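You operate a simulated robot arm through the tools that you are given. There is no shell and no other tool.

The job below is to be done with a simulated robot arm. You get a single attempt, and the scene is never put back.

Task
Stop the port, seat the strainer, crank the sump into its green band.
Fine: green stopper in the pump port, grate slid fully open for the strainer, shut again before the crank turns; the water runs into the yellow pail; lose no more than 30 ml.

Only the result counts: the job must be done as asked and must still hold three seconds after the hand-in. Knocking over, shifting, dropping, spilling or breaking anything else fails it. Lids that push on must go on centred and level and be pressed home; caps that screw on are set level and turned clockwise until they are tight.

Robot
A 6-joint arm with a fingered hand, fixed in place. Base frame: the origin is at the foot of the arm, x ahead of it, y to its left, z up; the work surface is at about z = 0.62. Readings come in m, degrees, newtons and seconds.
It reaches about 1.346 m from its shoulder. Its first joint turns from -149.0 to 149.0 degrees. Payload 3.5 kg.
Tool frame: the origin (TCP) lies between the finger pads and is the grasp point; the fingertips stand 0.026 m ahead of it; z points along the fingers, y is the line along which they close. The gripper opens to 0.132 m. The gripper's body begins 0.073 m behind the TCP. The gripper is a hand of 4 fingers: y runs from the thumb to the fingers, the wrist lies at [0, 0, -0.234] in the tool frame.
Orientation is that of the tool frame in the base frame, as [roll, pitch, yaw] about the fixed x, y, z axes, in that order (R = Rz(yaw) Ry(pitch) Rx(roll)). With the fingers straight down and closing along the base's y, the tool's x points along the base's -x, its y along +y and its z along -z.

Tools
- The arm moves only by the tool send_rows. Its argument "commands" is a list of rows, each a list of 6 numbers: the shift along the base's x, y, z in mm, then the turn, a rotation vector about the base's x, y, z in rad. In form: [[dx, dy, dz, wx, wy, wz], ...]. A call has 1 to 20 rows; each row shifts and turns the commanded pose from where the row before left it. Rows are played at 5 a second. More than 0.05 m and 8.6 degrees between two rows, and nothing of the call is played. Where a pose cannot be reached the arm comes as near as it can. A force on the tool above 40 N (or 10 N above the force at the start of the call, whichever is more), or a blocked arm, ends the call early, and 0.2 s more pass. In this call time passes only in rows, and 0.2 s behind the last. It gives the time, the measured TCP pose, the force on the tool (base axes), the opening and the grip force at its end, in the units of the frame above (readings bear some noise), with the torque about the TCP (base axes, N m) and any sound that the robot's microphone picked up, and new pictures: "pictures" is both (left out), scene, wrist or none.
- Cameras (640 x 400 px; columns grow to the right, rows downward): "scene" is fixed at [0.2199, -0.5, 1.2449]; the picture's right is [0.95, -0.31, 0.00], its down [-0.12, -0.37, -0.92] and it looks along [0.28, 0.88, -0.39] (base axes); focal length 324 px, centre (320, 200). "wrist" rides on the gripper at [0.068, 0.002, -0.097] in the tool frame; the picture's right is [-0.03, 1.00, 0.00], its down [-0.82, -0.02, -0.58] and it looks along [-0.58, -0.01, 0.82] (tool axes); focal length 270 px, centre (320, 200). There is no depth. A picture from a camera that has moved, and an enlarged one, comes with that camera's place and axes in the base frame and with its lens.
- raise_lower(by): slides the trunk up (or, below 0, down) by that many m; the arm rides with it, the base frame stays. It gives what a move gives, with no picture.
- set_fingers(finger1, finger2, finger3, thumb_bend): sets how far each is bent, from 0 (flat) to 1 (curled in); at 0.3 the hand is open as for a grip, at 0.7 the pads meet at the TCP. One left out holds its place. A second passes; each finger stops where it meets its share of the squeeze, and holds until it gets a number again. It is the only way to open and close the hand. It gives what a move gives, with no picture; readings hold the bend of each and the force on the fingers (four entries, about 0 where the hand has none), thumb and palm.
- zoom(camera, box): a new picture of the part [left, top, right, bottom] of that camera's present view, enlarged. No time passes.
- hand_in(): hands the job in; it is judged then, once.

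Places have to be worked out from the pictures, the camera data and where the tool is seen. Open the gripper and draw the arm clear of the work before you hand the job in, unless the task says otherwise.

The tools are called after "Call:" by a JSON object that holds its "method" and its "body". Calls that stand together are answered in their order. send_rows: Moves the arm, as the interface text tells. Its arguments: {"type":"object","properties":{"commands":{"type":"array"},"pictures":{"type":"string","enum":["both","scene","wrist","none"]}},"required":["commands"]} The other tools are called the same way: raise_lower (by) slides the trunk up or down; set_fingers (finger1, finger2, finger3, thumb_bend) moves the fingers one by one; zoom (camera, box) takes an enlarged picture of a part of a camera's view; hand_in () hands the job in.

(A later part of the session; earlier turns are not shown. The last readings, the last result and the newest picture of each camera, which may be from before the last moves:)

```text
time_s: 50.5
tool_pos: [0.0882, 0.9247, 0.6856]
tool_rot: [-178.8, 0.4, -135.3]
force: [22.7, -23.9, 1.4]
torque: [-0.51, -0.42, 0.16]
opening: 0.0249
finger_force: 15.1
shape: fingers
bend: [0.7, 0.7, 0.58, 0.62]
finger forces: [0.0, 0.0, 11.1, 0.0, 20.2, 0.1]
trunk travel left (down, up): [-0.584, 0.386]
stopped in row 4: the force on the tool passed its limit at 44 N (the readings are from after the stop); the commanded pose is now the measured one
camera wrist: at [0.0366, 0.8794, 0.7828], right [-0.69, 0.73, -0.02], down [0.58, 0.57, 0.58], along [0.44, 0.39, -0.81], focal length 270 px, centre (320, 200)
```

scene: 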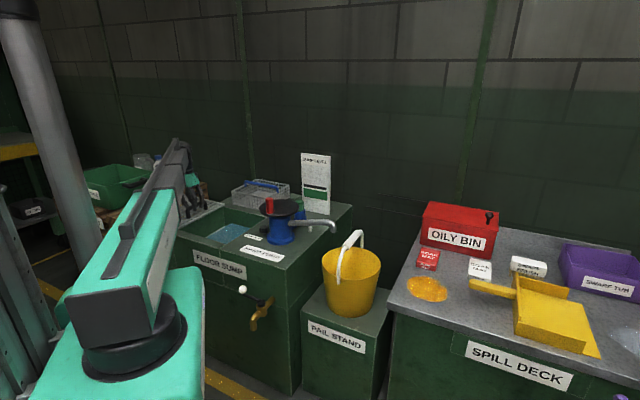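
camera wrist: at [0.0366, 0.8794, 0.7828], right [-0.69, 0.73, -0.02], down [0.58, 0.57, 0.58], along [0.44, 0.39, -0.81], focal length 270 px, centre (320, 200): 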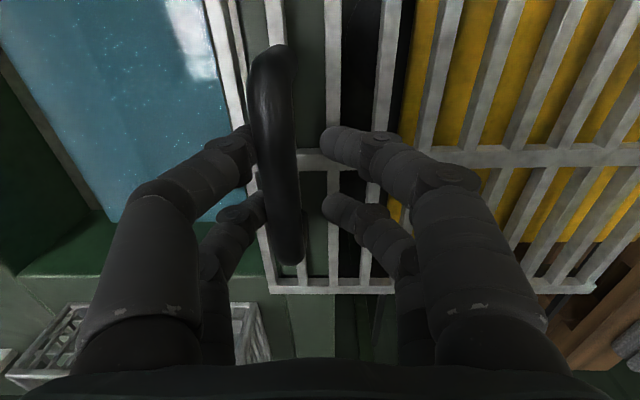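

The grate hit its end stop at 44 N after about 0.265 m of travel. I'll back off slightly, correct the small tilt, then open and rise to look at the pit.

Call:
{"method": "send_rows", "body": {"commands": [[2.8, -2.8, 0, 0.0099, 0.0197, 0.0052]], "pictures": "none"}}

Call:
{"method": "set_fingers", "body": {"finger1": 0.5, "finger2": 0.5, "finger3": 0.5, "thumb_bend": 0.5}}

Call:
{"method": "raise_lower", "body": {"by": 0.2}}

Call:
{"method": "zoom", "body": {"camera": "wrist", "box": [0, 0, 640, 400]}}

Call:
{"method": "zoom", "body": {"camera": "scene", "box": [180, 170, 340, 270]}}

```text
time_s: 50.9
tool_pos: [0.0878, 0.9246, 0.6871]
tool_rot: [179.9, -0.2, -134.8]
force: [20.5, -21.8, 5.1]
torque: [-0.53, -0.43, 0.12]
opening: 0.025
finger_force: 13.4
shape: fingers
bend: [0.7, 0.7, 0.58, 0.62]
finger forces: [0.1, 0.1, 9.3, 0.0, 17.5, 0.1]
trunk travel left (down, up): [-0.584, 0.386]
```

```text
time_s: 51.9
tool_pos: [0.0853, 0.9266, 0.6846]
tool_rot: [179.5, -0.1, -134.7]
force: [-0.1, 0.1, -0.5]
torque: [0.0, 0.0, 0.02]
opening: 0.0658
finger_force: 0.0
shape: fingers
bend: [0.5, 0.5, 0.5, 0.5]
finger forces: [0.1, 0.0, 0.0, 0.1, 0.0, 0.0]
trunk travel left (down, up): [-0.584, 0.386]
```

```text
time_s: 54.0
tool_pos: [0.0847, 0.9263, 0.8845]
tool_rot: [179.5, 0.0, -134.8]
force: [-0.5, -0.1, 0.3]
torque: [0.03, 0.02, -0.03]
opening: 0.0659
finger_force: 0.1
shape: fingers
bend: [0.5, 0.5, 0.5, 0.5]
finger forces: [0.1, 0.1, 0.1, 0.0, 0.1, 0.0]
trunk travel left (down, up): [-0.784, 0.186]
```

```text
1.00 times, centred on (320, 200) of wrist (not enlarged: the box is as wide or as high as the picture)
camera zoom: at [0.0371, 0.8798, 0.982], right [-0.69, 0.72, 0.01], down [0.59, 0.56, 0.58], along [0.41, 0.4, -0.82], focal length 270 px, centre (320, 200)
```

zoom: 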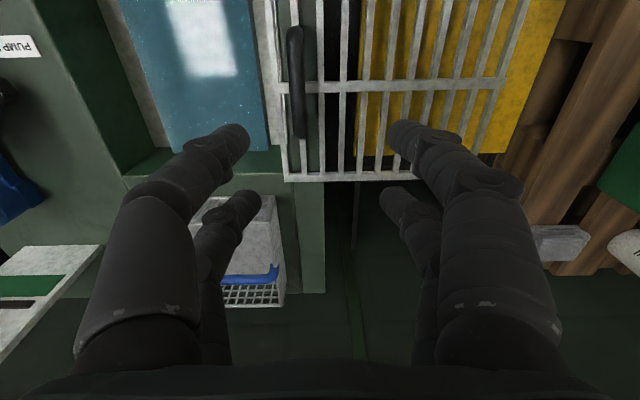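

```text
4.00 times, centred on (260, 220) of scene
camera zoom: at [0.2199, -0.5, 1.2449], right [0.95, -0.31, 0.0], down [-0.12, -0.37, -0.92], along [0.28, 0.88, -0.39], focal length 1296 px, centre (560, 120)
```

zoom: 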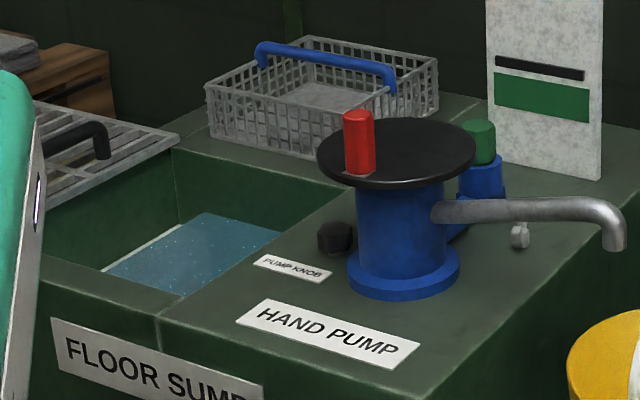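

The grate is fully open and the pit is clear. I'll move over the pit and look straight in to find the strainer's seat.

Call:
{"method": "send_rows", "body": {"commands": [[12, -37.5, 0, -0.0062, -0.0062, -0.0035], [12, -37.5, 0, 0, 0, 0], [12, -37.5, 0, 0, 0, 0], [12, -37.5, 0, 0, 0, 0], [12, -37.5, 0, 0, 0, 0]], "pictures": "wrist"}}

Call:
{"method": "zoom", "body": {"camera": "wrist", "box": [200, 0, 440, 150]}}

```text
time_s: 55.2
tool_pos: [0.1455, 0.738, 0.8838]
tool_rot: [-180.0, -0.1, -135.1]
force: [0.3, 0.2, 0.0]
torque: [0.01, 0.01, 0.0]
opening: 0.0656
finger_force: 0.0
shape: fingers
bend: [0.5, 0.5, 0.5, 0.5]
finger forces: [0.0, 0.0, 0.0, 0.0, 0.1, 0.1]
trunk travel left (down, up): [-0.784, 0.186]
camera wrist: at [0.0961, 0.692, 0.9821], right [-0.69, 0.72, 0.0], down [0.59, 0.56, 0.58], along [0.42, 0.4, -0.82], focal length 270 px, centre (320, 200)
```

wrist: 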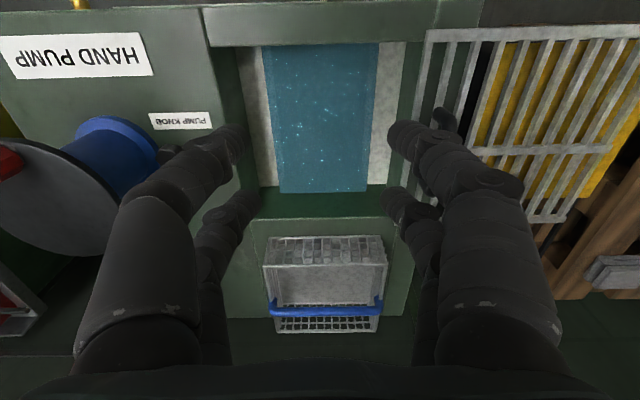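

```text
2.67 times, centred on (320, 75) of wrist
camera zoom: at [0.0961, 0.692, 0.9821], right [-0.69, 0.72, 0.0], down [0.59, 0.56, 0.58], along [0.42, 0.4, -0.82], focal length 721 px, centre (320, 533)
```

zoom: 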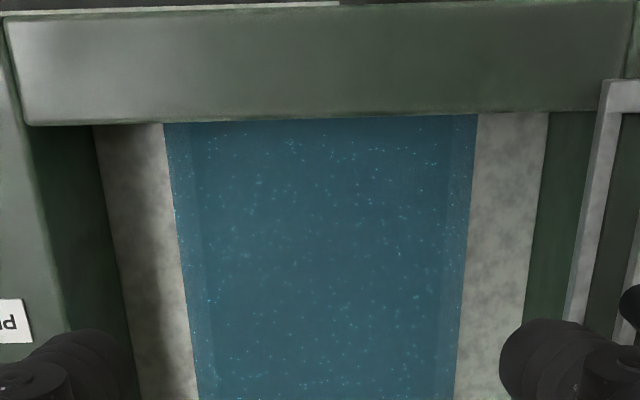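

The pit is about u 0.293–0.552 and v 0.590–0.852, with two ledges near z≈0.513, so its centre is (0.422, 0.721). Next I'll go to the basket's handle and turn the hand 90° so the fingers close across the bar.

Call:
{"method": "send_rows", "body": {"commands": [[21, 21.7, 0, 0, 0, -0.1309], [21, 21.7, 0, 0, 0, -0.1309], [21, 21.7, 0, 0, 0, -0.1309], [21, 21.7, 0, 0, 0, -0.1309], [21, 21.7, 0, 0, 0, -0.1309], [21, 21.7, 0, 0, 0, -0.1309], [21, 21.7, 0, 0, 0, -0.1309], [21, 21.7, 0, 0, 0, -0.1309], [21, 21.7, 0, 0, 0, -0.1309], [21, 21.7, 0, 0, 0, -0.1309], [21, 21.7, 0, 0, 0, -0.1309], [21, 21.7, 0, 0, 0, -0.1309]], "pictures": "both"}}

```text
time_s: 57.8
tool_pos: [0.3975, 1.0, 0.8844]
tool_rot: [180.0, -0.1, 135.0]
force: [-0.2, -0.4, 0.0]
torque: [0.02, 0.02, -0.01]
opening: 0.066
finger_force: 0.1
shape: fingers
bend: [0.5, 0.5, 0.5, 0.5]
finger forces: [0.0, 0.1, 0.1, 0.0, 0.0, 0.0]
trunk travel left (down, up): [-0.784, 0.186]
camera wrist: at [0.3508, 1.0501, 0.9821], right [0.73, 0.69, 0.0], down [0.56, -0.59, 0.58], along [0.4, -0.42, -0.82], focal length 270 px, centre (320, 200)
```

scene: 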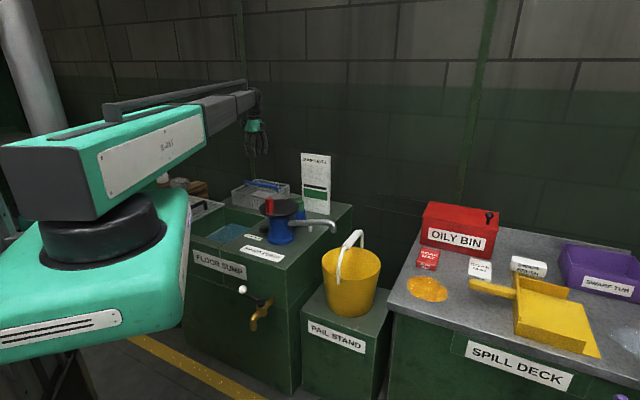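
wrist: 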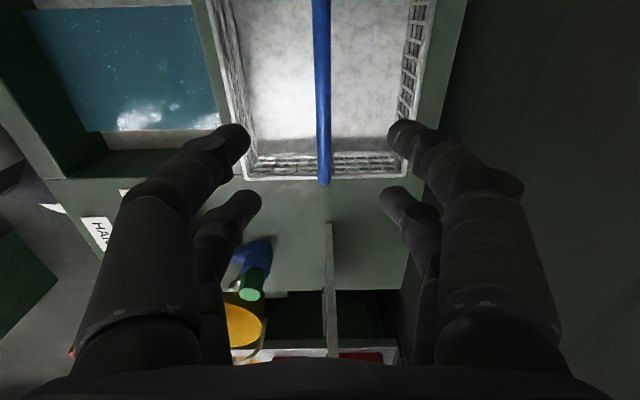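

The 90° turn worked, and the blue handle runs along u at v≈0.9925, about 4 mm from my TCP line. I'll correct that, go partway down and measure its height.

Call:
{"method": "send_rows", "body": {"commands": [[2.8, 2.8, 0, 0, 0, 0]], "pictures": "none"}}

Call:
{"method": "raise_lower", "body": {"by": -0.12}}

Call:
{"method": "zoom", "body": {"camera": "wrist", "box": [160, 0, 480, 200]}}

Call:
{"method": "zoom", "body": {"camera": "scene", "box": [216, 155, 312, 215]}}

```text
time_s: 58.2
tool_pos: [0.4004, 1.0024, 0.8853]
tool_rot: [180.0, -0.1, 135.0]
force: [1.0, -0.8, 1.0]
torque: [-0.01, 0.0, 0.02]
opening: 0.0659
finger_force: 0.1
shape: fingers
bend: [0.5, 0.5, 0.5, 0.5]
finger forces: [0.0, 0.0, 0.0, 0.1, 0.0, 0.1]
trunk travel left (down, up): [-0.784, 0.186]
```

```text
time_s: 59.7
tool_pos: [0.4008, 1.0021, 0.7645]
tool_rot: [179.9, 0.0, 135.0]
force: [0.2, -0.8, 0.4]
torque: [0.02, 0.0, 0.02]
opening: 0.0657
finger_force: 0.1
shape: fingers
bend: [0.5, 0.5, 0.5, 0.5]
finger forces: [0.0, 0.0, 0.1, 0.0, 0.0, 0.1]
trunk travel left (down, up): [-0.664, 0.306]
```

```text
2.00 times, centred on (320, 100) of wrist
camera zoom: at [0.3535, 1.0523, 0.8622], right [0.72, 0.69, 0.0], down [0.56, -0.59, 0.58], along [0.4, -0.42, -0.82], focal length 541 px, centre (320, 400)
```

zoom: 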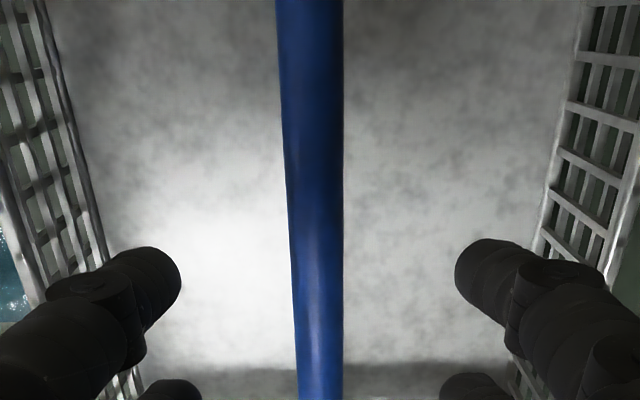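

```text
6.67 times, centred on (264, 185) of scene
camera zoom: at [0.2199, -0.5, 1.2449], right [0.95, -0.31, 0.0], down [-0.12, -0.37, -0.92], along [0.28, 0.88, -0.39], focal length 2160 px, centre (693, 300)
```

zoom: 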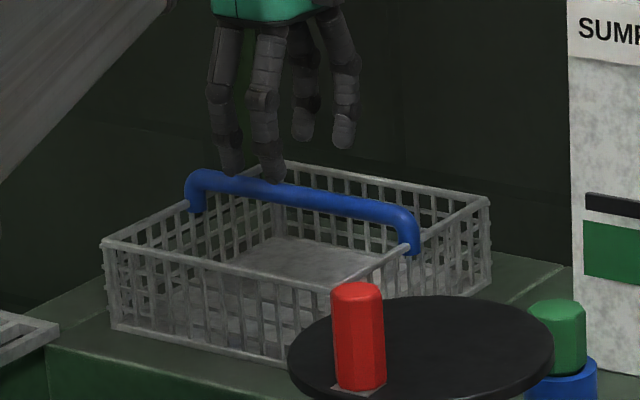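

Both cameras put the bar centre at about z≈0.70. I'll lower so the pads are level with it, then close.

Call:
{"method": "raise_lower", "body": {"by": -0.062}}

Call:
{"method": "zoom", "body": {"camera": "scene", "box": [216, 155, 312, 215]}}

Call:
{"method": "set_fingers", "body": {"finger1": 0.7, "finger2": 0.7, "finger3": 0.7, "thumb_bend": 0.7}}

Call:
{"method": "zoom", "body": {"camera": "scene", "box": [216, 155, 312, 215]}}

Call:
{"method": "zoom", "body": {"camera": "wrist", "box": [160, 50, 480, 250]}}

```text
time_s: 60.7
tool_pos: [0.4009, 1.0029, 0.7024]
tool_rot: [180.0, -0.1, 135.0]
force: [-0.1, -0.6, -0.2]
torque: [0.01, -0.01, 0.0]
opening: 0.0653
finger_force: 0.0
shape: fingers
bend: [0.5, 0.5, 0.5, 0.5]
finger forces: [0.0, 0.0, 0.0, 0.0, 0.0, 0.0]
trunk travel left (down, up): [-0.602, 0.368]
```

```text
6.67 times, centred on (264, 185) of scene
camera zoom: at [0.2199, -0.5, 1.2449], right [0.95, -0.31, 0.0], down [-0.12, -0.37, -0.92], along [0.28, 0.88, -0.39], focal length 2160 px, centre (693, 300)
```

zoom: 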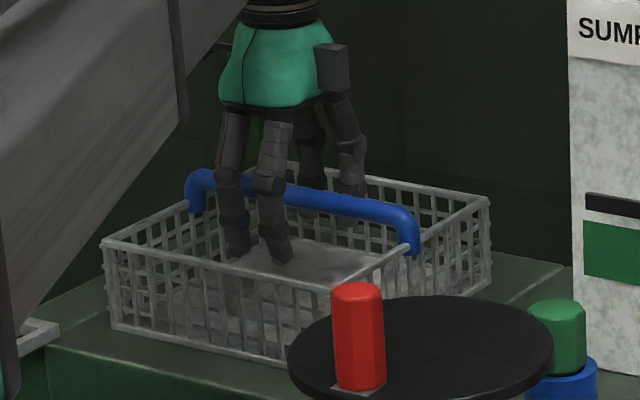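

```text
time_s: 61.7
tool_pos: [0.4008, 1.0026, 0.7027]
tool_rot: [-180.0, -0.1, 135.0]
force: [-0.2, 0.5, -0.1]
torque: [-0.01, 0.01, 0.0]
opening: 0.0014
finger_force: 0.0
shape: fingers
bend: [0.7, 0.7, 0.7, 0.7]
finger forces: [0.0, 0.0, 0.1, 0.0, 0.0, 0.1]
trunk travel left (down, up): [-0.602, 0.368]
```

```text
6.67 times, centred on (264, 185) of scene
camera zoom: at [0.2199, -0.5, 1.2449], right [0.95, -0.31, 0.0], down [-0.12, -0.37, -0.92], along [0.28, 0.88, -0.39], focal length 2160 px, centre (693, 300)
```

zoom: 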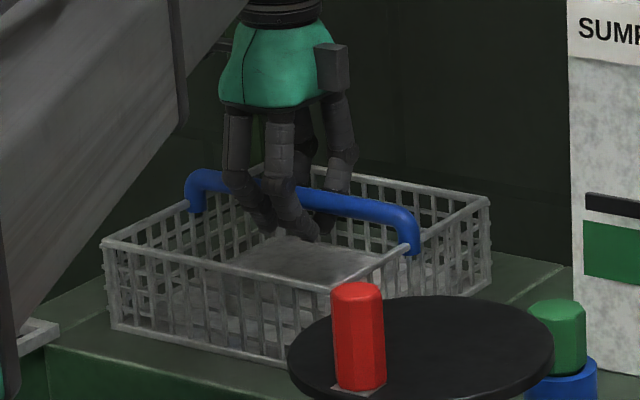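

```text
2.00 times, centred on (320, 150) of wrist
camera zoom: at [0.3535, 1.0524, 0.8001], right [0.72, 0.69, 0.0], down [0.56, -0.59, 0.58], along [0.4, -0.42, -0.82], focal length 541 px, centre (320, 300)
```

zoom: 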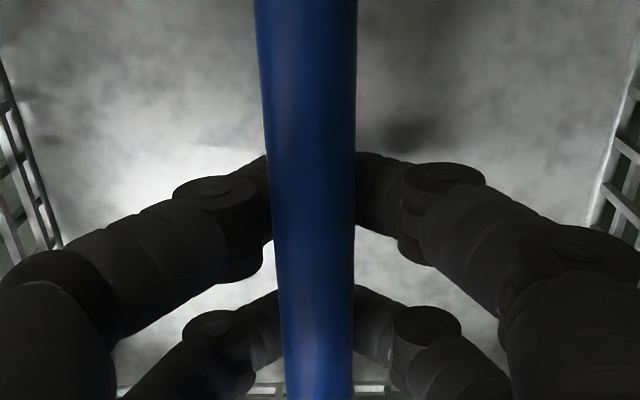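

Same as before, the bar sits about 11 mm above the pads. I'll reopen, rise 12 mm and grip again.

Call:
{"method": "set_fingers", "body": {"finger1": 0.52, "finger2": 0.52, "finger3": 0.52, "thumb_bend": 0.52}}

Call:
{"method": "raise_lower", "body": {"by": 0.011}}

Call:
{"method": "set_fingers", "body": {"finger1": 0.7, "finger2": 0.7, "finger3": 0.7, "thumb_bend": 0.7}}

Call:
{"method": "zoom", "body": {"camera": "wrist", "box": [160, 50, 480, 250]}}

```text
time_s: 62.7
tool_pos: [0.4013, 1.0021, 0.7037]
tool_rot: [-180.0, -0.1, 135.0]
force: [0.7, -0.6, -0.7]
torque: [0.01, 0.0, 0.02]
opening: 0.0586
finger_force: 0.0
shape: fingers
bend: [0.52, 0.52, 0.52, 0.52]
finger forces: [0.0, 0.0, 0.0, 0.0, 0.1, 0.0]
trunk travel left (down, up): [-0.602, 0.368]
```

```text
time_s: 63.3
tool_pos: [0.3998, 1.0027, 0.7136]
tool_rot: [179.9, -0.2, 135.0]
force: [-0.1, 0.2, 0.4]
torque: [0.0, 0.01, 0.0]
opening: 0.0588
finger_force: 0.0
shape: fingers
bend: [0.52, 0.52, 0.52, 0.52]
finger forces: [0.0, 0.1, 0.0, 0.0, 0.0, 0.0]
trunk travel left (down, up): [-0.613, 0.357]
```

```text
time_s: 64.3
tool_pos: [0.4004, 1.0026, 0.7139]
tool_rot: [180.0, -0.1, 135.1]
force: [0.3, -0.5, -0.5]
torque: [0.01, 0.0, 0.02]
opening: 0.0056
finger_force: 2.4
shape: fingers
bend: [0.69, 0.69, 0.69, 0.69]
finger forces: [0.9, 0.9, 0.8, 0.0, 1.7, 0.1]
trunk travel left (down, up): [-0.613, 0.357]
```

```text
2.00 times, centred on (320, 150) of wrist
camera zoom: at [0.3535, 1.0525, 0.8109], right [0.72, 0.69, 0.0], down [0.56, -0.59, 0.58], along [0.4, -0.42, -0.82], focal length 541 px, centre (320, 300)
```

zoom: 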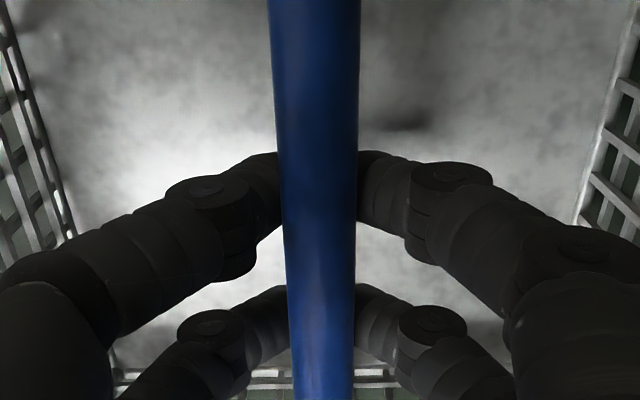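

The contact is light and below the bar's centre. I'll raise another 6 mm for a proper grip.

Call:
{"method": "set_fingers", "body": {"finger1": 0.54, "finger2": 0.54, "finger3": 0.54, "thumb_bend": 0.54}}

Call:
{"method": "raise_lower", "body": {"by": 0.006}}

Call:
{"method": "set_fingers", "body": {"finger1": 0.72, "finger2": 0.72, "finger3": 0.72, "thumb_bend": 0.72}}

Call:
{"method": "raise_lower", "body": {"by": 0.02}}

Call:
{"method": "zoom", "body": {"camera": "scene", "box": [200, 145, 328, 225]}}

Call:
{"method": "zoom", "body": {"camera": "wrist", "box": [0, 0, 640, 400]}}

```text
time_s: 65.3
tool_pos: [0.4003, 1.0028, 0.7144]
tool_rot: [-180.0, -0.1, 135.0]
force: [1.2, -1.0, -0.3]
torque: [-0.03, 0.0, -0.03]
opening: 0.0516
finger_force: 0.0
shape: fingers
bend: [0.54, 0.54, 0.54, 0.54]
finger forces: [0.1, 0.0, 0.1, 0.0, 0.0, 0.0]
trunk travel left (down, up): [-0.613, 0.357]
```

```text
time_s: 65.9
tool_pos: [0.4007, 1.0029, 0.7189]
tool_rot: [-180.0, -0.1, 135.0]
force: [-0.7, 0.3, -0.1]
torque: [0.03, 0.0, 0.02]
opening: 0.0517
finger_force: 0.1
shape: fingers
bend: [0.54, 0.54, 0.54, 0.54]
finger forces: [0.0, 0.1, 0.0, 0.0, 0.0, 0.0]
trunk travel left (down, up): [-0.619, 0.351]
```

```text
time_s: 66.9
tool_pos: [0.4002, 1.0034, 0.7201]
tool_rot: [-180.0, -0.1, 135.0]
force: [0.4, -0.1, 0.1]
torque: [0.01, 0.0, 0.0]
opening: 0.0097
finger_force: 9.0
shape: fingers
bend: [0.69, 0.69, 0.7, 0.69]
finger forces: [4.6, 4.5, 4.2, 0.0, 4.9, 0.0]
trunk travel left (down, up): [-0.619, 0.351]
```

```text
time_s: 67.5
tool_pos: [0.4005, 1.0027, 0.7398]
tool_rot: [179.9, -0.1, 135.0]
force: [-0.1, -0.9, -3.4]
torque: [0.04, 0.0, -0.06]
opening: 0.0094
finger_force: 8.6
shape: fingers
bend: [0.69, 0.69, 0.7, 0.69]
finger forces: [4.6, 4.4, 4.2, 0.0, 4.8, 0.0]
trunk travel left (down, up): [-0.639, 0.331]
```

```text
5.00 times, centred on (264, 185) of scene
camera zoom: at [0.2199, -0.5, 1.2449], right [0.95, -0.31, 0.0], down [-0.12, -0.37, -0.92], along [0.28, 0.88, -0.39], focal length 1620 px, centre (600, 275)
```

zoom: 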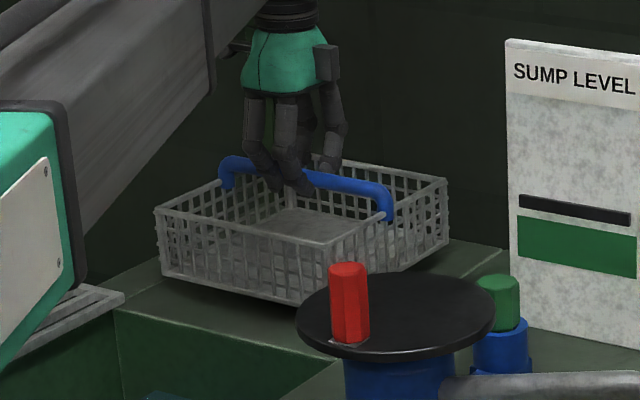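

```text
1.00 times, centred on (320, 200) of wrist (not enlarged: the box is as wide or as high as the picture)
camera zoom: at [0.3536, 1.0527, 0.8367], right [0.72, 0.69, 0.0], down [0.56, -0.59, 0.58], along [0.4, -0.42, -0.82], focal length 270 px, centre (320, 200)
```

zoom: 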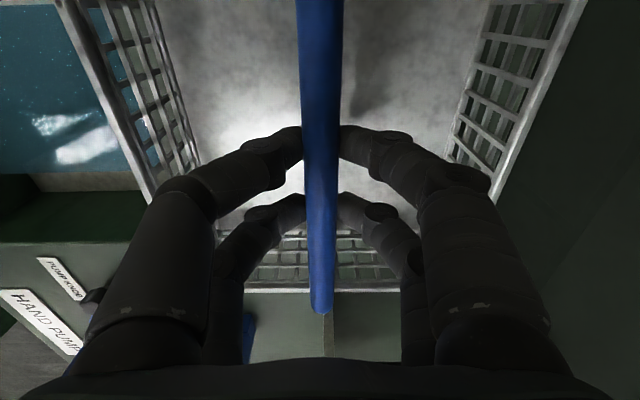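

The basket lifts level at about 3.4 N. I'll raise a bit more and carry it slowly over the pit centre, shifting u by about −4 mm so it lands on both ledges.

Call:
{"method": "raise_lower", "body": {"by": 0.025}}

Call:
{"method": "send_rows", "body": {"commands": [[-20.8, -21.5, 0, 0, 0, 0], [-20.8, -21.5, 0, 0, 0, 0], [-20.8, -21.5, 0, 0, 0, 0], [-20.8, -21.5, 0, 0, 0, 0], [-20.8, -21.5, 0, 0, 0, 0], [-20.8, -21.5, 0, 0, 0, 0], [-20.8, -21.5, 0, 0, 0, 0], [-20.8, -21.5, 0, 0, 0, 0], [-20.8, -21.5, 0, 0, 0, 0]], "pictures": "both"}}

Call:
{"method": "zoom", "body": {"camera": "scene", "box": [180, 170, 308, 250]}}

```text
time_s: 68.3
tool_pos: [0.4006, 1.0034, 0.7655]
tool_rot: [-180.0, -0.1, 135.1]
force: [-0.6, 0.6, -3.1]
torque: [0.0, 0.0, 0.01]
opening: 0.0094
finger_force: 9.1
shape: fingers
bend: [0.69, 0.69, 0.7, 0.69]
finger forces: [4.5, 4.4, 4.1, 0.1, 4.7, 0.1]
trunk travel left (down, up): [-0.664, 0.306]
```

```text
time_s: 70.3
tool_pos: [0.2152, 0.8086, 0.7649]
tool_rot: [179.9, -0.1, 135.0]
force: [-0.2, -0.1, -3.2]
torque: [0.01, 0.02, 0.03]
opening: 0.0096
finger_force: 9.1
shape: fingers
bend: [0.7, 0.7, 0.7, 0.69]
finger forces: [4.7, 4.4, 4.2, 0.1, 4.5, 0.0]
trunk travel left (down, up): [-0.664, 0.306]
camera wrist: at [0.1683, 0.8585, 0.8618], right [0.72, 0.69, 0.0], down [0.56, -0.59, 0.58], along [0.4, -0.42, -0.82], focal length 270 px, centre (320, 200)
```

scene: 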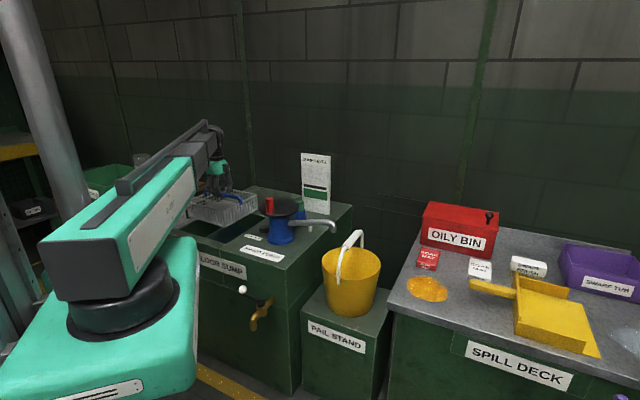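
wrist: 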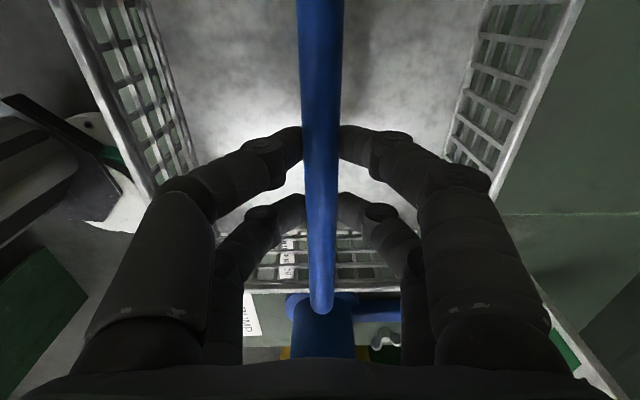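

```text
5.00 times, centred on (244, 210) of scene
camera zoom: at [0.2199, -0.5, 1.2449], right [0.95, -0.31, 0.0], down [-0.12, -0.37, -0.92], along [0.28, 0.88, -0.39], focal length 1620 px, centre (700, 150)
```

zoom: 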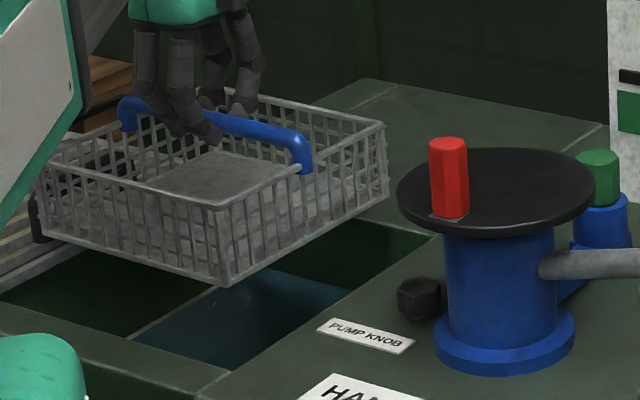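

From the scene view the basket sits about 33 mm clear of the pit walls on both visible sides, so it's centred. I'll lower it in.

Call:
{"method": "raise_lower", "body": {"by": -0.06}}

Call:
{"method": "raise_lower", "body": {"by": -0.05}}

Call:
{"method": "zoom", "body": {"camera": "scene", "box": [180, 170, 308, 250]}}

Call:
{"method": "zoom", "body": {"camera": "wrist", "box": [0, 0, 640, 400]}}

```text
time_s: 71.3
tool_pos: [0.2148, 0.809, 0.7049]
tool_rot: [180.0, -0.2, 135.0]
force: [0.5, -0.4, -2.9]
torque: [0.01, 0.02, 0.04]
opening: 0.0093
finger_force: 8.9
shape: fingers
bend: [0.7, 0.7, 0.7, 0.69]
finger forces: [4.5, 4.3, 4.3, 0.0, 4.7, 0.0]
trunk travel left (down, up): [-0.604, 0.366]
```

```text
time_s: 72.2
tool_pos: [0.2159, 0.808, 0.6544]
tool_rot: [-179.9, -0.1, 134.9]
force: [-0.4, -0.2, -3.5]
torque: [-0.02, 0.02, -0.02]
opening: 0.0094
finger_force: 8.8
shape: fingers
bend: [0.7, 0.7, 0.7, 0.69]
finger forces: [4.5, 4.3, 4.3, 0.0, 4.6, 0.0]
trunk travel left (down, up): [-0.554, 0.416]
```

```text
5.00 times, centred on (244, 210) of scene
camera zoom: at [0.2199, -0.5, 1.2449], right [0.95, -0.31, 0.0], down [-0.12, -0.37, -0.92], along [0.28, 0.88, -0.39], focal length 1620 px, centre (700, 150)
```

zoom: 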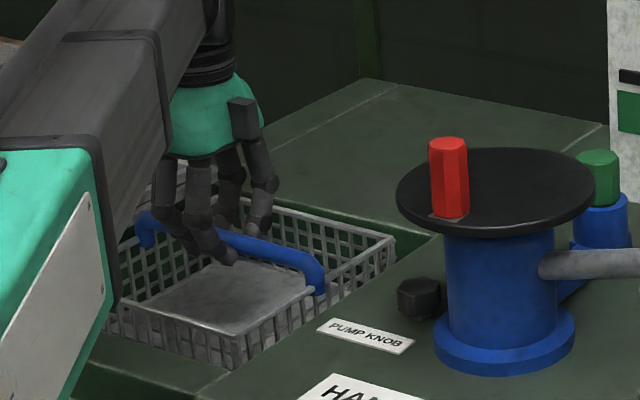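

```text
1.00 times, centred on (320, 200) of wrist (not enlarged: the box is as wide or as high as the picture)
camera zoom: at [0.1684, 0.8589, 0.7519], right [0.72, 0.69, 0.0], down [0.56, -0.59, 0.58], along [0.4, -0.42, -0.82], focal length 270 px, centre (320, 200)
```

zoom: 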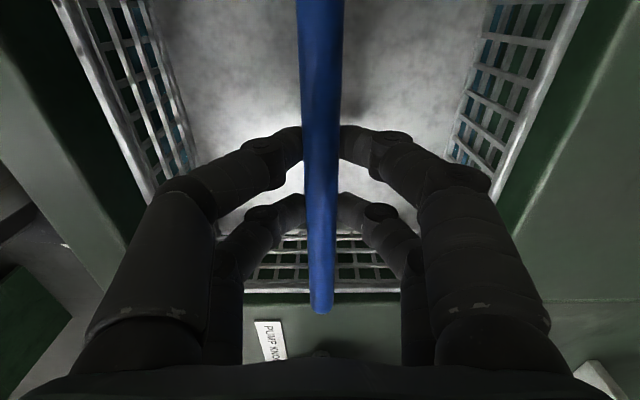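

It's going in cleanly. I'll keep lowering in small steps until it lands on the ledges.

Call:
{"method": "raise_lower", "body": {"by": -0.03}}

Call:
{"method": "raise_lower", "body": {"by": -0.008}}

Call:
{"method": "raise_lower", "body": {"by": -0.006}}

```text
time_s: 72.9
tool_pos: [0.2159, 0.809, 0.6249]
tool_rot: [-180.0, -0.1, 135.0]
force: [-0.1, -0.3, -2.5]
torque: [0.02, 0.03, 0.0]
opening: 0.0091
finger_force: 8.6
shape: fingers
bend: [0.7, 0.7, 0.7, 0.69]
finger forces: [4.5, 4.2, 4.2, 0.0, 4.6, 0.0]
trunk travel left (down, up): [-0.524, 0.446]
```

```text
time_s: 73.5
tool_pos: [0.2154, 0.8085, 0.6181]
tool_rot: [-180.0, -0.1, 135.0]
force: [-0.2, -0.1, -2.8]
torque: [0.01, 0.01, -0.01]
opening: 0.0093
finger_force: 8.9
shape: fingers
bend: [0.7, 0.7, 0.7, 0.69]
finger forces: [4.5, 4.3, 4.2, 0.0, 4.6, 0.0]
trunk travel left (down, up): [-0.516, 0.454]
```

```text
time_s: 74.0
tool_pos: [0.2149, 0.8089, 0.6102]
tool_rot: [-180.0, -0.2, 135.1]
force: [-0.6, 0.1, -1.9]
torque: [0.0, 0.0, 0.0]
opening: 0.0071
finger_force: 7.2
shape: fingers
bend: [0.7, 0.7, 0.71, 0.69]
finger forces: [3.6, 3.2, 3.2, 0.0, 4.1, 0.0]
trunk travel left (down, up): [-0.51, 0.46]
```

The grip readings changed near TCP z≈0.612, which suggests the basket has touched down. One more tiny step and a look before I release.

Call:
{"method": "raise_lower", "body": {"by": -0.003}}

Call:
{"method": "zoom", "body": {"camera": "scene", "box": [180, 170, 308, 250]}}

Call:
{"method": "zoom", "body": {"camera": "wrist", "box": [0, 0, 640, 400]}}

```text
time_s: 74.6
tool_pos: [0.2148, 0.8081, 0.6078]
tool_rot: [-180.0, -0.1, 135.0]
force: [1.4, 0.7, -3.2]
torque: [0.01, -0.01, 0.01]
opening: 0.004
finger_force: 4.3
shape: fingers
bend: [0.71, 0.71, 0.71, 0.69]
finger forces: [2.7, 2.5, 2.0, 0.1, 2.9, 0.1]
trunk travel left (down, up): [-0.507, 0.463]
```

```text
5.00 times, centred on (244, 210) of scene
camera zoom: at [0.2199, -0.5, 1.2449], right [0.95, -0.31, 0.0], down [-0.12, -0.37, -0.92], along [0.28, 0.88, -0.39], focal length 1620 px, centre (700, 150)
```

zoom: 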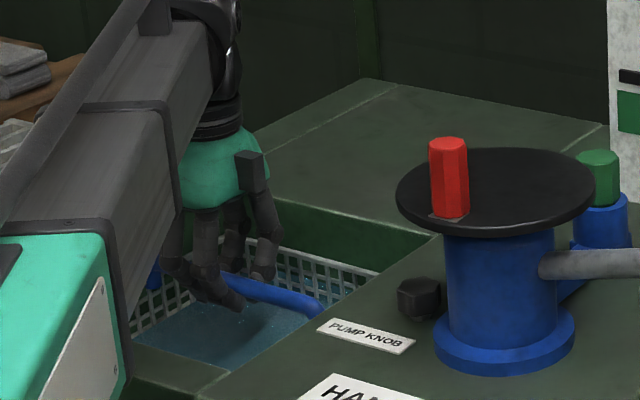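

```text
1.00 times, centred on (320, 200) of wrist (not enlarged: the box is as wide or as high as the picture)
camera zoom: at [0.1684, 0.8589, 0.7049], right [0.72, 0.69, 0.0], down [0.56, -0.59, 0.58], along [0.4, -0.42, -0.82], focal length 270 px, centre (320, 200)
```

zoom: 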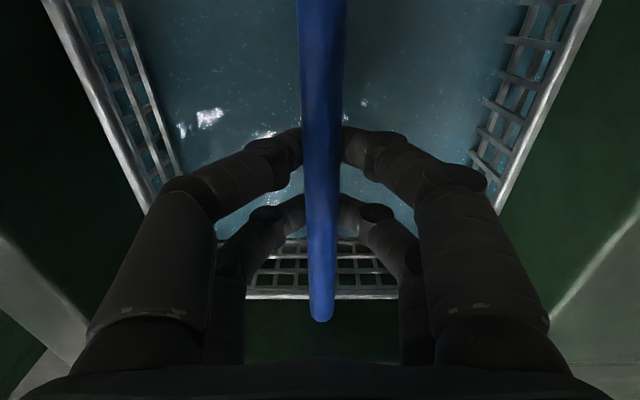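

The basket has stopped and the fingers now slide on the bar, so it's resting on the ledges. I'll release, rise and inspect.

Call:
{"method": "set_fingers", "body": {"finger1": 0.52, "finger2": 0.52, "finger3": 0.52, "thumb_bend": 0.52}}

Call:
{"method": "raise_lower", "body": {"by": 0.2}}

Call:
{"method": "zoom", "body": {"camera": "wrist", "box": [0, 0, 640, 400]}}

Call:
{"method": "zoom", "body": {"camera": "scene", "box": [180, 170, 308, 250]}}

```text
time_s: 75.6
tool_pos: [0.2142, 0.8086, 0.6082]
tool_rot: [180.0, 0.0, 134.9]
force: [0.5, -0.4, 1.0]
torque: [-0.03, 0.0, 0.02]
opening: 0.0584
finger_force: 0.0
shape: fingers
bend: [0.52, 0.52, 0.52, 0.52]
finger forces: [0.1, 0.0, 0.0, 0.1, 0.1, 0.0]
trunk travel left (down, up): [-0.507, 0.463]
```

```text
time_s: 77.7
tool_pos: [0.2153, 0.8092, 0.8078]
tool_rot: [180.0, -0.1, 135.0]
force: [-0.1, 0.0, -0.4]
torque: [0.0, 0.03, 0.02]
opening: 0.0585
finger_force: 0.0
shape: fingers
bend: [0.52, 0.52, 0.52, 0.52]
finger forces: [0.1, 0.0, 0.0, 0.0, 0.1, 0.0]
trunk travel left (down, up): [-0.707, 0.263]
```

```text
1.00 times, centred on (320, 200) of wrist (not enlarged: the box is as wide or as high as the picture)
camera zoom: at [0.1684, 0.8588, 0.905], right [0.72, 0.69, 0.0], down [0.56, -0.59, 0.58], along [0.4, -0.42, -0.82], focal length 270 px, centre (320, 200)
```

zoom: 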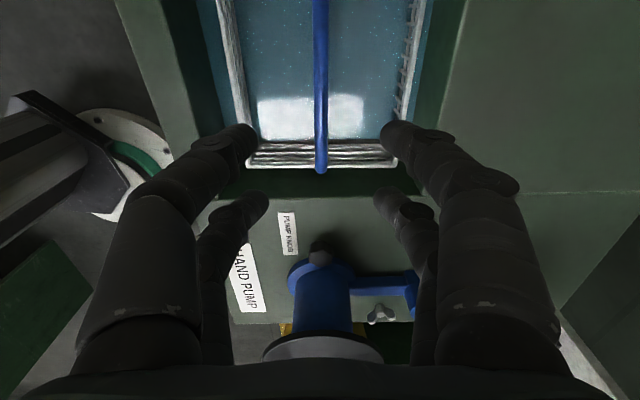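

```text
5.00 times, centred on (244, 210) of scene
camera zoom: at [0.2199, -0.5, 1.2449], right [0.95, -0.31, 0.0], down [-0.12, -0.37, -0.92], along [0.28, 0.88, -0.39], focal length 1620 px, centre (700, 150)
```

zoom: 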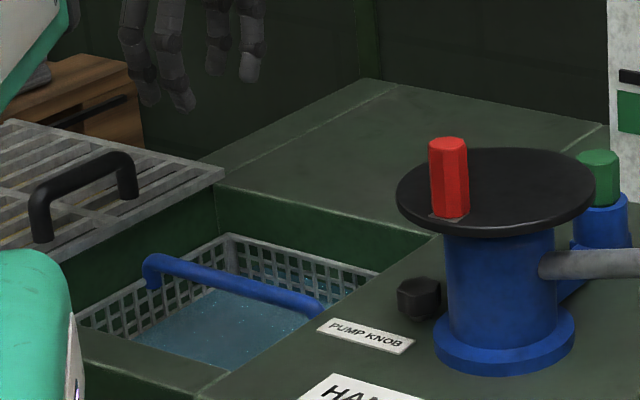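

The strainer sits level and centred in the pit. Next I'll close the grate: turn the hand back and go over its handle, now near u≈0.571, v≈0.715.

Call:
{"method": "send_rows", "body": {"commands": [[-9.45, 8.35, 0, 0, 0, 0.1309], [-9.45, 8.35, 0, 0, 0, 0.1309], [-9.45, 8.35, 0, 0, 0, 0.1309], [-9.45, 8.35, 0, 0, 0, 0.1309], [-9.45, 8.35, 0, 0, 0, 0.1309], [-9.45, 8.35, 0, 0, 0, 0.1309], [-9.45, 8.35, 0, 0, 0, 0.1309], [-9.45, 8.35, 0, 0, 0, 0.1309], [-9.45, 8.35, 0, 0, 0, 0.1309], [-9.45, 8.35, 0, 0, 0, 0.1309], [-9.45, 8.35, 0, 0, 0, 0.1309], [-9.45, 8.35, 0, 0, 0, 0.1309]], "pictures": "wrist"}}

Call:
{"method": "zoom", "body": {"camera": "wrist", "box": [160, 0, 480, 200]}}

```text
time_s: 80.3
tool_pos: [0.1027, 0.9076, 0.8064]
tool_rot: [180.0, -0.1, -134.8]
force: [0.9, -0.1, 0.0]
torque: [0.01, -0.02, -0.02]
opening: 0.0588
finger_force: 0.1
shape: fingers
bend: [0.52, 0.52, 0.52, 0.52]
finger forces: [0.1, 0.1, 0.0, 0.0, 0.0, 0.0]
trunk travel left (down, up): [-0.707, 0.263]
camera wrist: at [0.0531, 0.8619, 0.9051], right [-0.69, 0.72, 0.0], down [0.59, 0.57, 0.58], along [0.42, 0.4, -0.82], focal length 270 px, centre (320, 200)
```

wrist: 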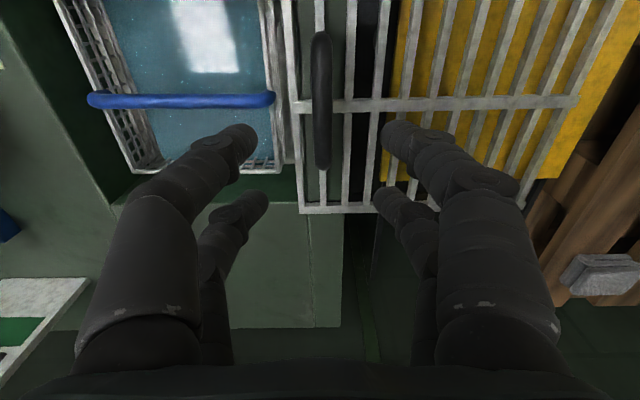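

```text
2.00 times, centred on (320, 100) of wrist
camera zoom: at [0.0531, 0.8619, 0.9051], right [-0.69, 0.72, 0.0], down [0.59, 0.57, 0.58], along [0.42, 0.4, -0.82], focal length 541 px, centre (320, 400)
```

zoom: 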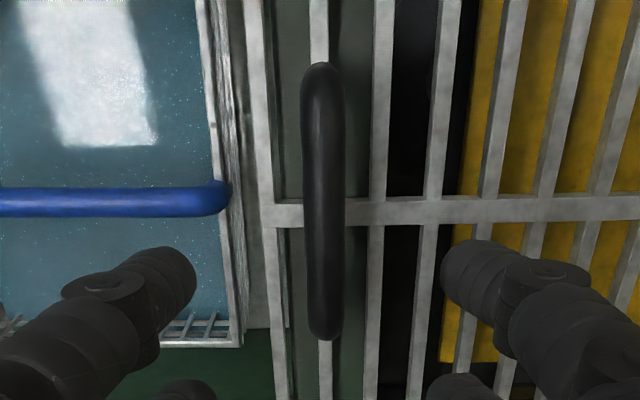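

The handle is at u≈0.573, v≈0.714, almost under the TCP. I'll nudge, go down to the grip height that worked before (z≈0.686), and close.

Call:
{"method": "send_rows", "body": {"commands": [[-1.7, 1.7, 0, 0, 0, 0]], "pictures": "none"}}

Call:
{"method": "raise_lower", "body": {"by": -0.121}}

Call:
{"method": "set_fingers", "body": {"finger1": 0.7, "finger2": 0.7, "finger3": 0.7, "thumb_bend": 0.7}}

```text
time_s: 80.7
tool_pos: [0.0998, 0.9099, 0.8077]
tool_rot: [-179.9, -0.1, -134.9]
force: [0.3, -0.1, 0.2]
torque: [0.03, -0.01, -0.02]
opening: 0.0587
finger_force: 0.1
shape: fingers
bend: [0.52, 0.52, 0.52, 0.52]
finger forces: [0.0, 0.0, 0.0, 0.0, 0.0, 0.0]
trunk travel left (down, up): [-0.707, 0.263]
```

```text
time_s: 82.2
tool_pos: [0.1004, 0.9094, 0.6877]
tool_rot: [179.9, -0.1, -134.9]
force: [0.2, -0.4, 0.7]
torque: [0.01, 0.04, 0.01]
opening: 0.0586
finger_force: 0.1
shape: fingers
bend: [0.52, 0.52, 0.52, 0.52]
finger forces: [0.1, 0.0, 0.1, 0.0, 0.1, 0.0]
trunk travel left (down, up): [-0.586, 0.384]
```

```text
time_s: 83.2
tool_pos: [0.1009, 0.9092, 0.6868]
tool_rot: [-180.0, -0.2, -135.0]
force: [1.1, -1.8, -3.8]
torque: [-0.05, 0.0, 0.03]
opening: 0.0134
finger_force: 6.6
shape: fingers
bend: [0.66, 0.66, 0.66, 0.68]
finger forces: [2.8, 2.9, 3.1, 0.0, 4.5, 0.0]
trunk travel left (down, up): [-0.586, 0.384]
```

Good grip. I'll close slowly, checking that nothing catches on the strainer's handle.

Call:
{"method": "send_rows", "body": {"commands": [[3, -3, 0, 0, 0, 0], [3, -3, 0, 0, 0, 0], [3, -3, 0, 0, 0, 0], [3, -3, 0, 0, 0, 0], [3, -3, 0, 0, 0, 0], [3, -3, 0, 0, 0, 0], [3, -3, 0, 0, 0, 0], [3, -3, 0, 0, 0, 0]], "pictures": "wrist"}}

Call:
{"method": "send_rows", "body": {"commands": [[3, -3, 0, 0, 0, 0], [3, -3, 0, 0, 0, 0], [3, -3, 0, 0, 0, 0], [3, -3, 0, 0, 0, 0], [3, -3, 0, 0, 0, 0], [3, -3, 0, 0, 0, 0]], "pictures": "both"}}

```text
time_s: 85.0
tool_pos: [0.1246, 0.8854, 0.6862]
tool_rot: [-180.0, -0.2, -134.9]
force: [0.9, 1.0, -3.6]
torque: [0.06, -0.02, 0.02]
opening: 0.0132
finger_force: 6.4
shape: fingers
bend: [0.66, 0.66, 0.66, 0.68]
finger forces: [3.5, 3.6, 2.6, 0.1, 3.8, 0.0]
trunk travel left (down, up): [-0.586, 0.384]
camera wrist: at [0.0748, 0.8396, 0.7838], right [-0.69, 0.72, 0.0], down [0.59, 0.56, 0.58], along [0.42, 0.4, -0.82], focal length 270 px, centre (320, 200)
```

wrist: 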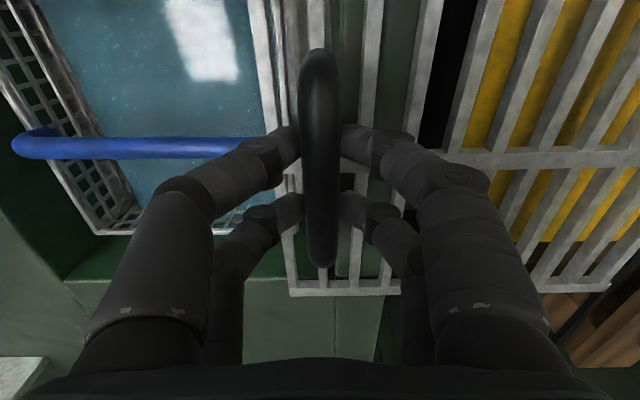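

```text
time_s: 86.5
tool_pos: [0.1421, 0.8675, 0.6857]
tool_rot: [-180.0, -0.1, -135.0]
force: [-1.4, 0.1, -3.8]
torque: [0.01, 0.09, 0.02]
opening: 0.0131
finger_force: 7.0
shape: fingers
bend: [0.66, 0.66, 0.66, 0.68]
finger forces: [3.7, 3.4, 2.7, 0.1, 3.9, 0.1]
trunk travel left (down, up): [-0.586, 0.384]
camera wrist: at [0.0934, 0.8212, 0.7838], right [-0.69, 0.72, 0.0], down [0.59, 0.56, 0.58], along [0.42, 0.4, -0.82], focal length 270 px, centre (320, 200)
```

scene: 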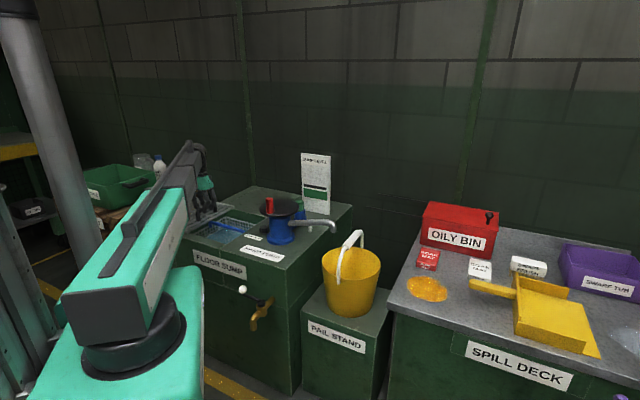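
wrist: 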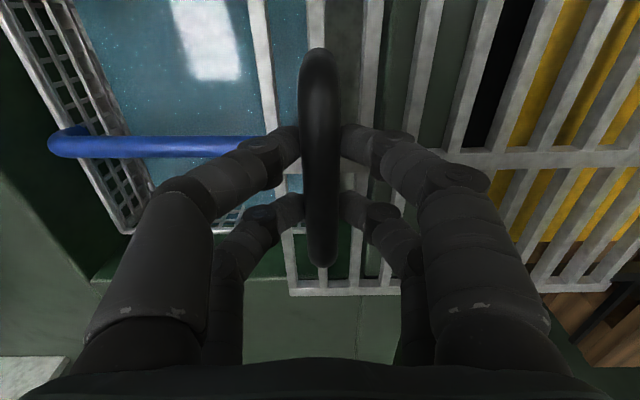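

It passes over the strainer with no resistance, so I'll continue.

Call:
{"method": "send_rows", "body": {"commands": [[8, -8, 0, 0, 0, 0], [8, -8, 0, 0, 0, 0], [8, -8, 0, 0, 0, 0], [8, -8, 0, 0, 0, 0], [8, -8, 0, 0, 0, 0], [8, -8, 0, 0, 0, 0], [8, -8, 0, 0, 0, 0], [8, -8, 0, 0, 0, 0]], "pictures": "wrist"}}

Call:
{"method": "send_rows", "body": {"commands": [[8, -8, 0, 0, 0, 0], [8, -8, 0, 0, 0, 0], [8, -8, 0, 0, 0, 0], [8, -8, 0, 0, 0, 0], [8, -8, 0, 0, 0, 0], [8, -8, 0, 0, 0, 0], [8, -8, 0, 0, 0, 0]], "pictures": "both"}}

```text
time_s: 88.2
tool_pos: [0.2074, 0.8023, 0.6876]
tool_rot: [-179.9, -0.2, -134.9]
force: [-2.4, -1.7, -5.1]
torque: [0.0, 0.03, 0.04]
opening: 0.0132
finger_force: 7.3
shape: fingers
bend: [0.66, 0.66, 0.66, 0.68]
finger forces: [3.4, 3.4, 3.0, 0.0, 4.3, 0.0]
trunk travel left (down, up): [-0.586, 0.384]
camera wrist: at [0.1583, 0.7568, 0.7839], right [-0.69, 0.72, 0.0], down [0.59, 0.56, 0.58], along [0.42, 0.4, -0.82], focal length 270 px, centre (320, 200)
```

wrist: 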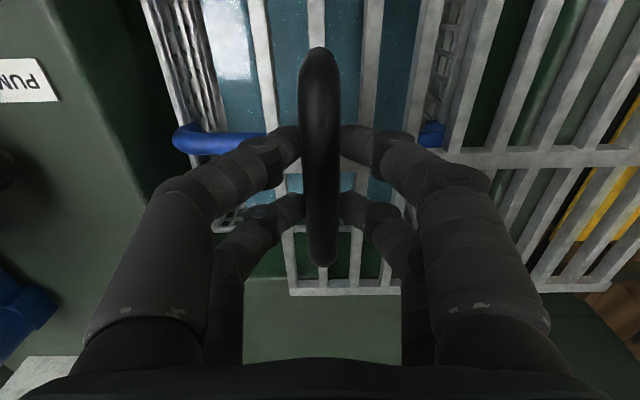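

```text
time_s: 89.8
tool_pos: [0.2633, 0.7474, 0.6862]
tool_rot: [-179.9, 0.0, -135.0]
force: [3.2, 2.7, -3.9]
torque: [0.06, -0.08, 0.05]
opening: 0.0131
finger_force: 6.3
shape: fingers
bend: [0.66, 0.66, 0.66, 0.68]
finger forces: [3.2, 3.3, 2.6, 0.0, 3.9, 0.0]
trunk travel left (down, up): [-0.586, 0.384]
camera wrist: at [0.2131, 0.7007, 0.7837], right [-0.69, 0.72, 0.0], down [0.59, 0.56, 0.58], along [0.42, 0.4, -0.82], focal length 270 px, centre (320, 200)
```

scene: 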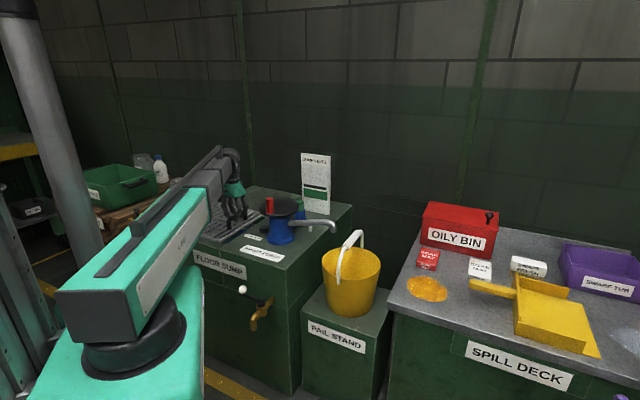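
wrist: 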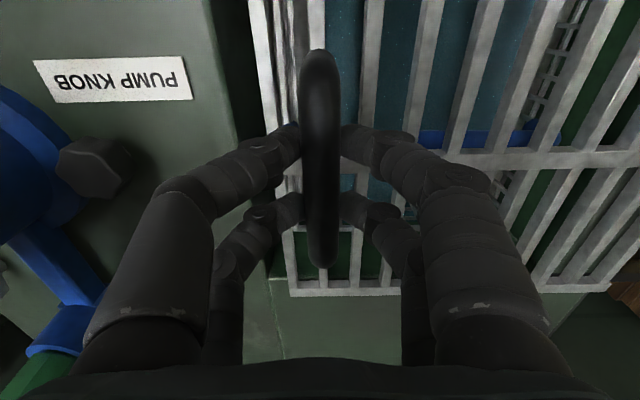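

About 31 mm left to the original closed position. I'll finish with small steps and feel for the stop.

Call:
{"method": "send_rows", "body": {"commands": [[3, -3, 0, 0, 0, 0], [3, -3, 0, 0, 0, 0], [3, -3, 0, 0, 0, 0], [3, -3, 0, 0, 0, 0], [3, -3, 0, 0, 0, 0], [3, -3, 0, 0, 0, 0]], "pictures": "none"}}

Call:
{"method": "send_rows", "body": {"commands": [[1.5, -1.5, 0, 0, 0, 0], [1.5, -1.5, 0, 0, 0, 0], [1.5, -1.5, 0, 0, 0, 0], [1.5, -1.5, 0, 0, 0, 0], [1.5, -1.5, 0, 0, 0, 0]], "pictures": "wrist"}}

```text
time_s: 91.2
tool_pos: [0.2804, 0.7286, 0.6867]
tool_rot: [180.0, -0.2, -135.0]
force: [2.6, 2.4, -3.1]
torque: [0.07, -0.04, -0.01]
opening: 0.0129
finger_force: 6.8
shape: fingers
bend: [0.66, 0.66, 0.66, 0.68]
finger forces: [3.4, 3.4, 2.6, 0.0, 3.8, 0.1]
trunk travel left (down, up): [-0.586, 0.384]
```

```text
time_s: 92.5
tool_pos: [0.2879, 0.723, 0.6869]
tool_rot: [179.9, -0.1, -134.9]
force: [-3.3, 6.7, -3.1]
torque: [0.12, 0.03, 0.0]
opening: 0.0131
finger_force: 7.1
shape: fingers
bend: [0.65, 0.65, 0.67, 0.68]
finger forces: [4.5, 4.5, 1.8, 0.0, 2.4, 0.1]
trunk travel left (down, up): [-0.586, 0.384]
camera wrist: at [0.2384, 0.6758, 0.7838], right [-0.69, 0.72, 0.0], down [0.59, 0.56, 0.58], along [0.42, 0.4, -0.82], focal length 270 px, centre (320, 200)
```

wrist: 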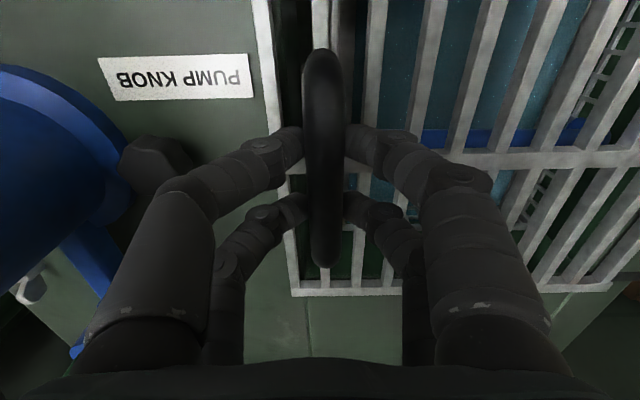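

Force is building right at the original closed position, about 7 N against the stop. I'll press slightly more to confirm it's fully shut.

Call:
{"method": "send_rows", "body": {"commands": [[1.5, -1.5, 0, 0, 0, 0], [1.5, -1.5, 0, 0, 0, 0], [1.5, -1.5, 0, 0, 0, 0], [1.5, -1.5, 0, 0, 0, 0]], "pictures": "wrist"}}

```text
time_s: 93.5
tool_pos: [0.294, 0.7172, 0.6863]
tool_rot: [179.9, -0.1, -134.9]
force: [-12.4, 13.2, 2.2]
torque: [0.28, 0.28, -0.03]
opening: 0.0166
finger_force: 7.5
shape: fingers
bend: [0.62, 0.62, 0.7, 0.7]
finger forces: [7.2, 7.4, 0.0, 0.1, 0.0, 0.0]
trunk travel left (down, up): [-0.586, 0.384]
camera wrist: at [0.2442, 0.67, 0.784], right [-0.69, 0.72, 0.0], down [0.59, 0.56, 0.58], along [0.42, 0.4, -0.82], focal length 270 px, centre (320, 200)
```

wrist: 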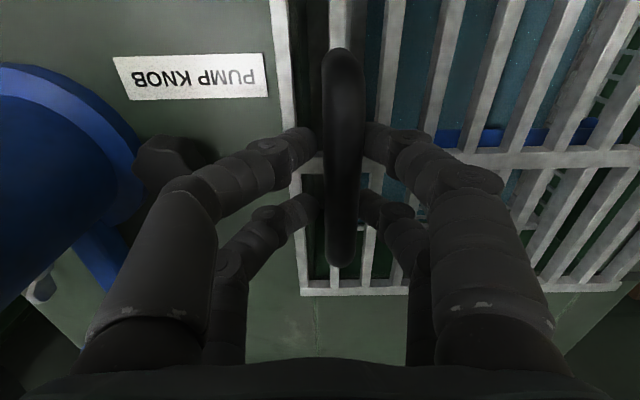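

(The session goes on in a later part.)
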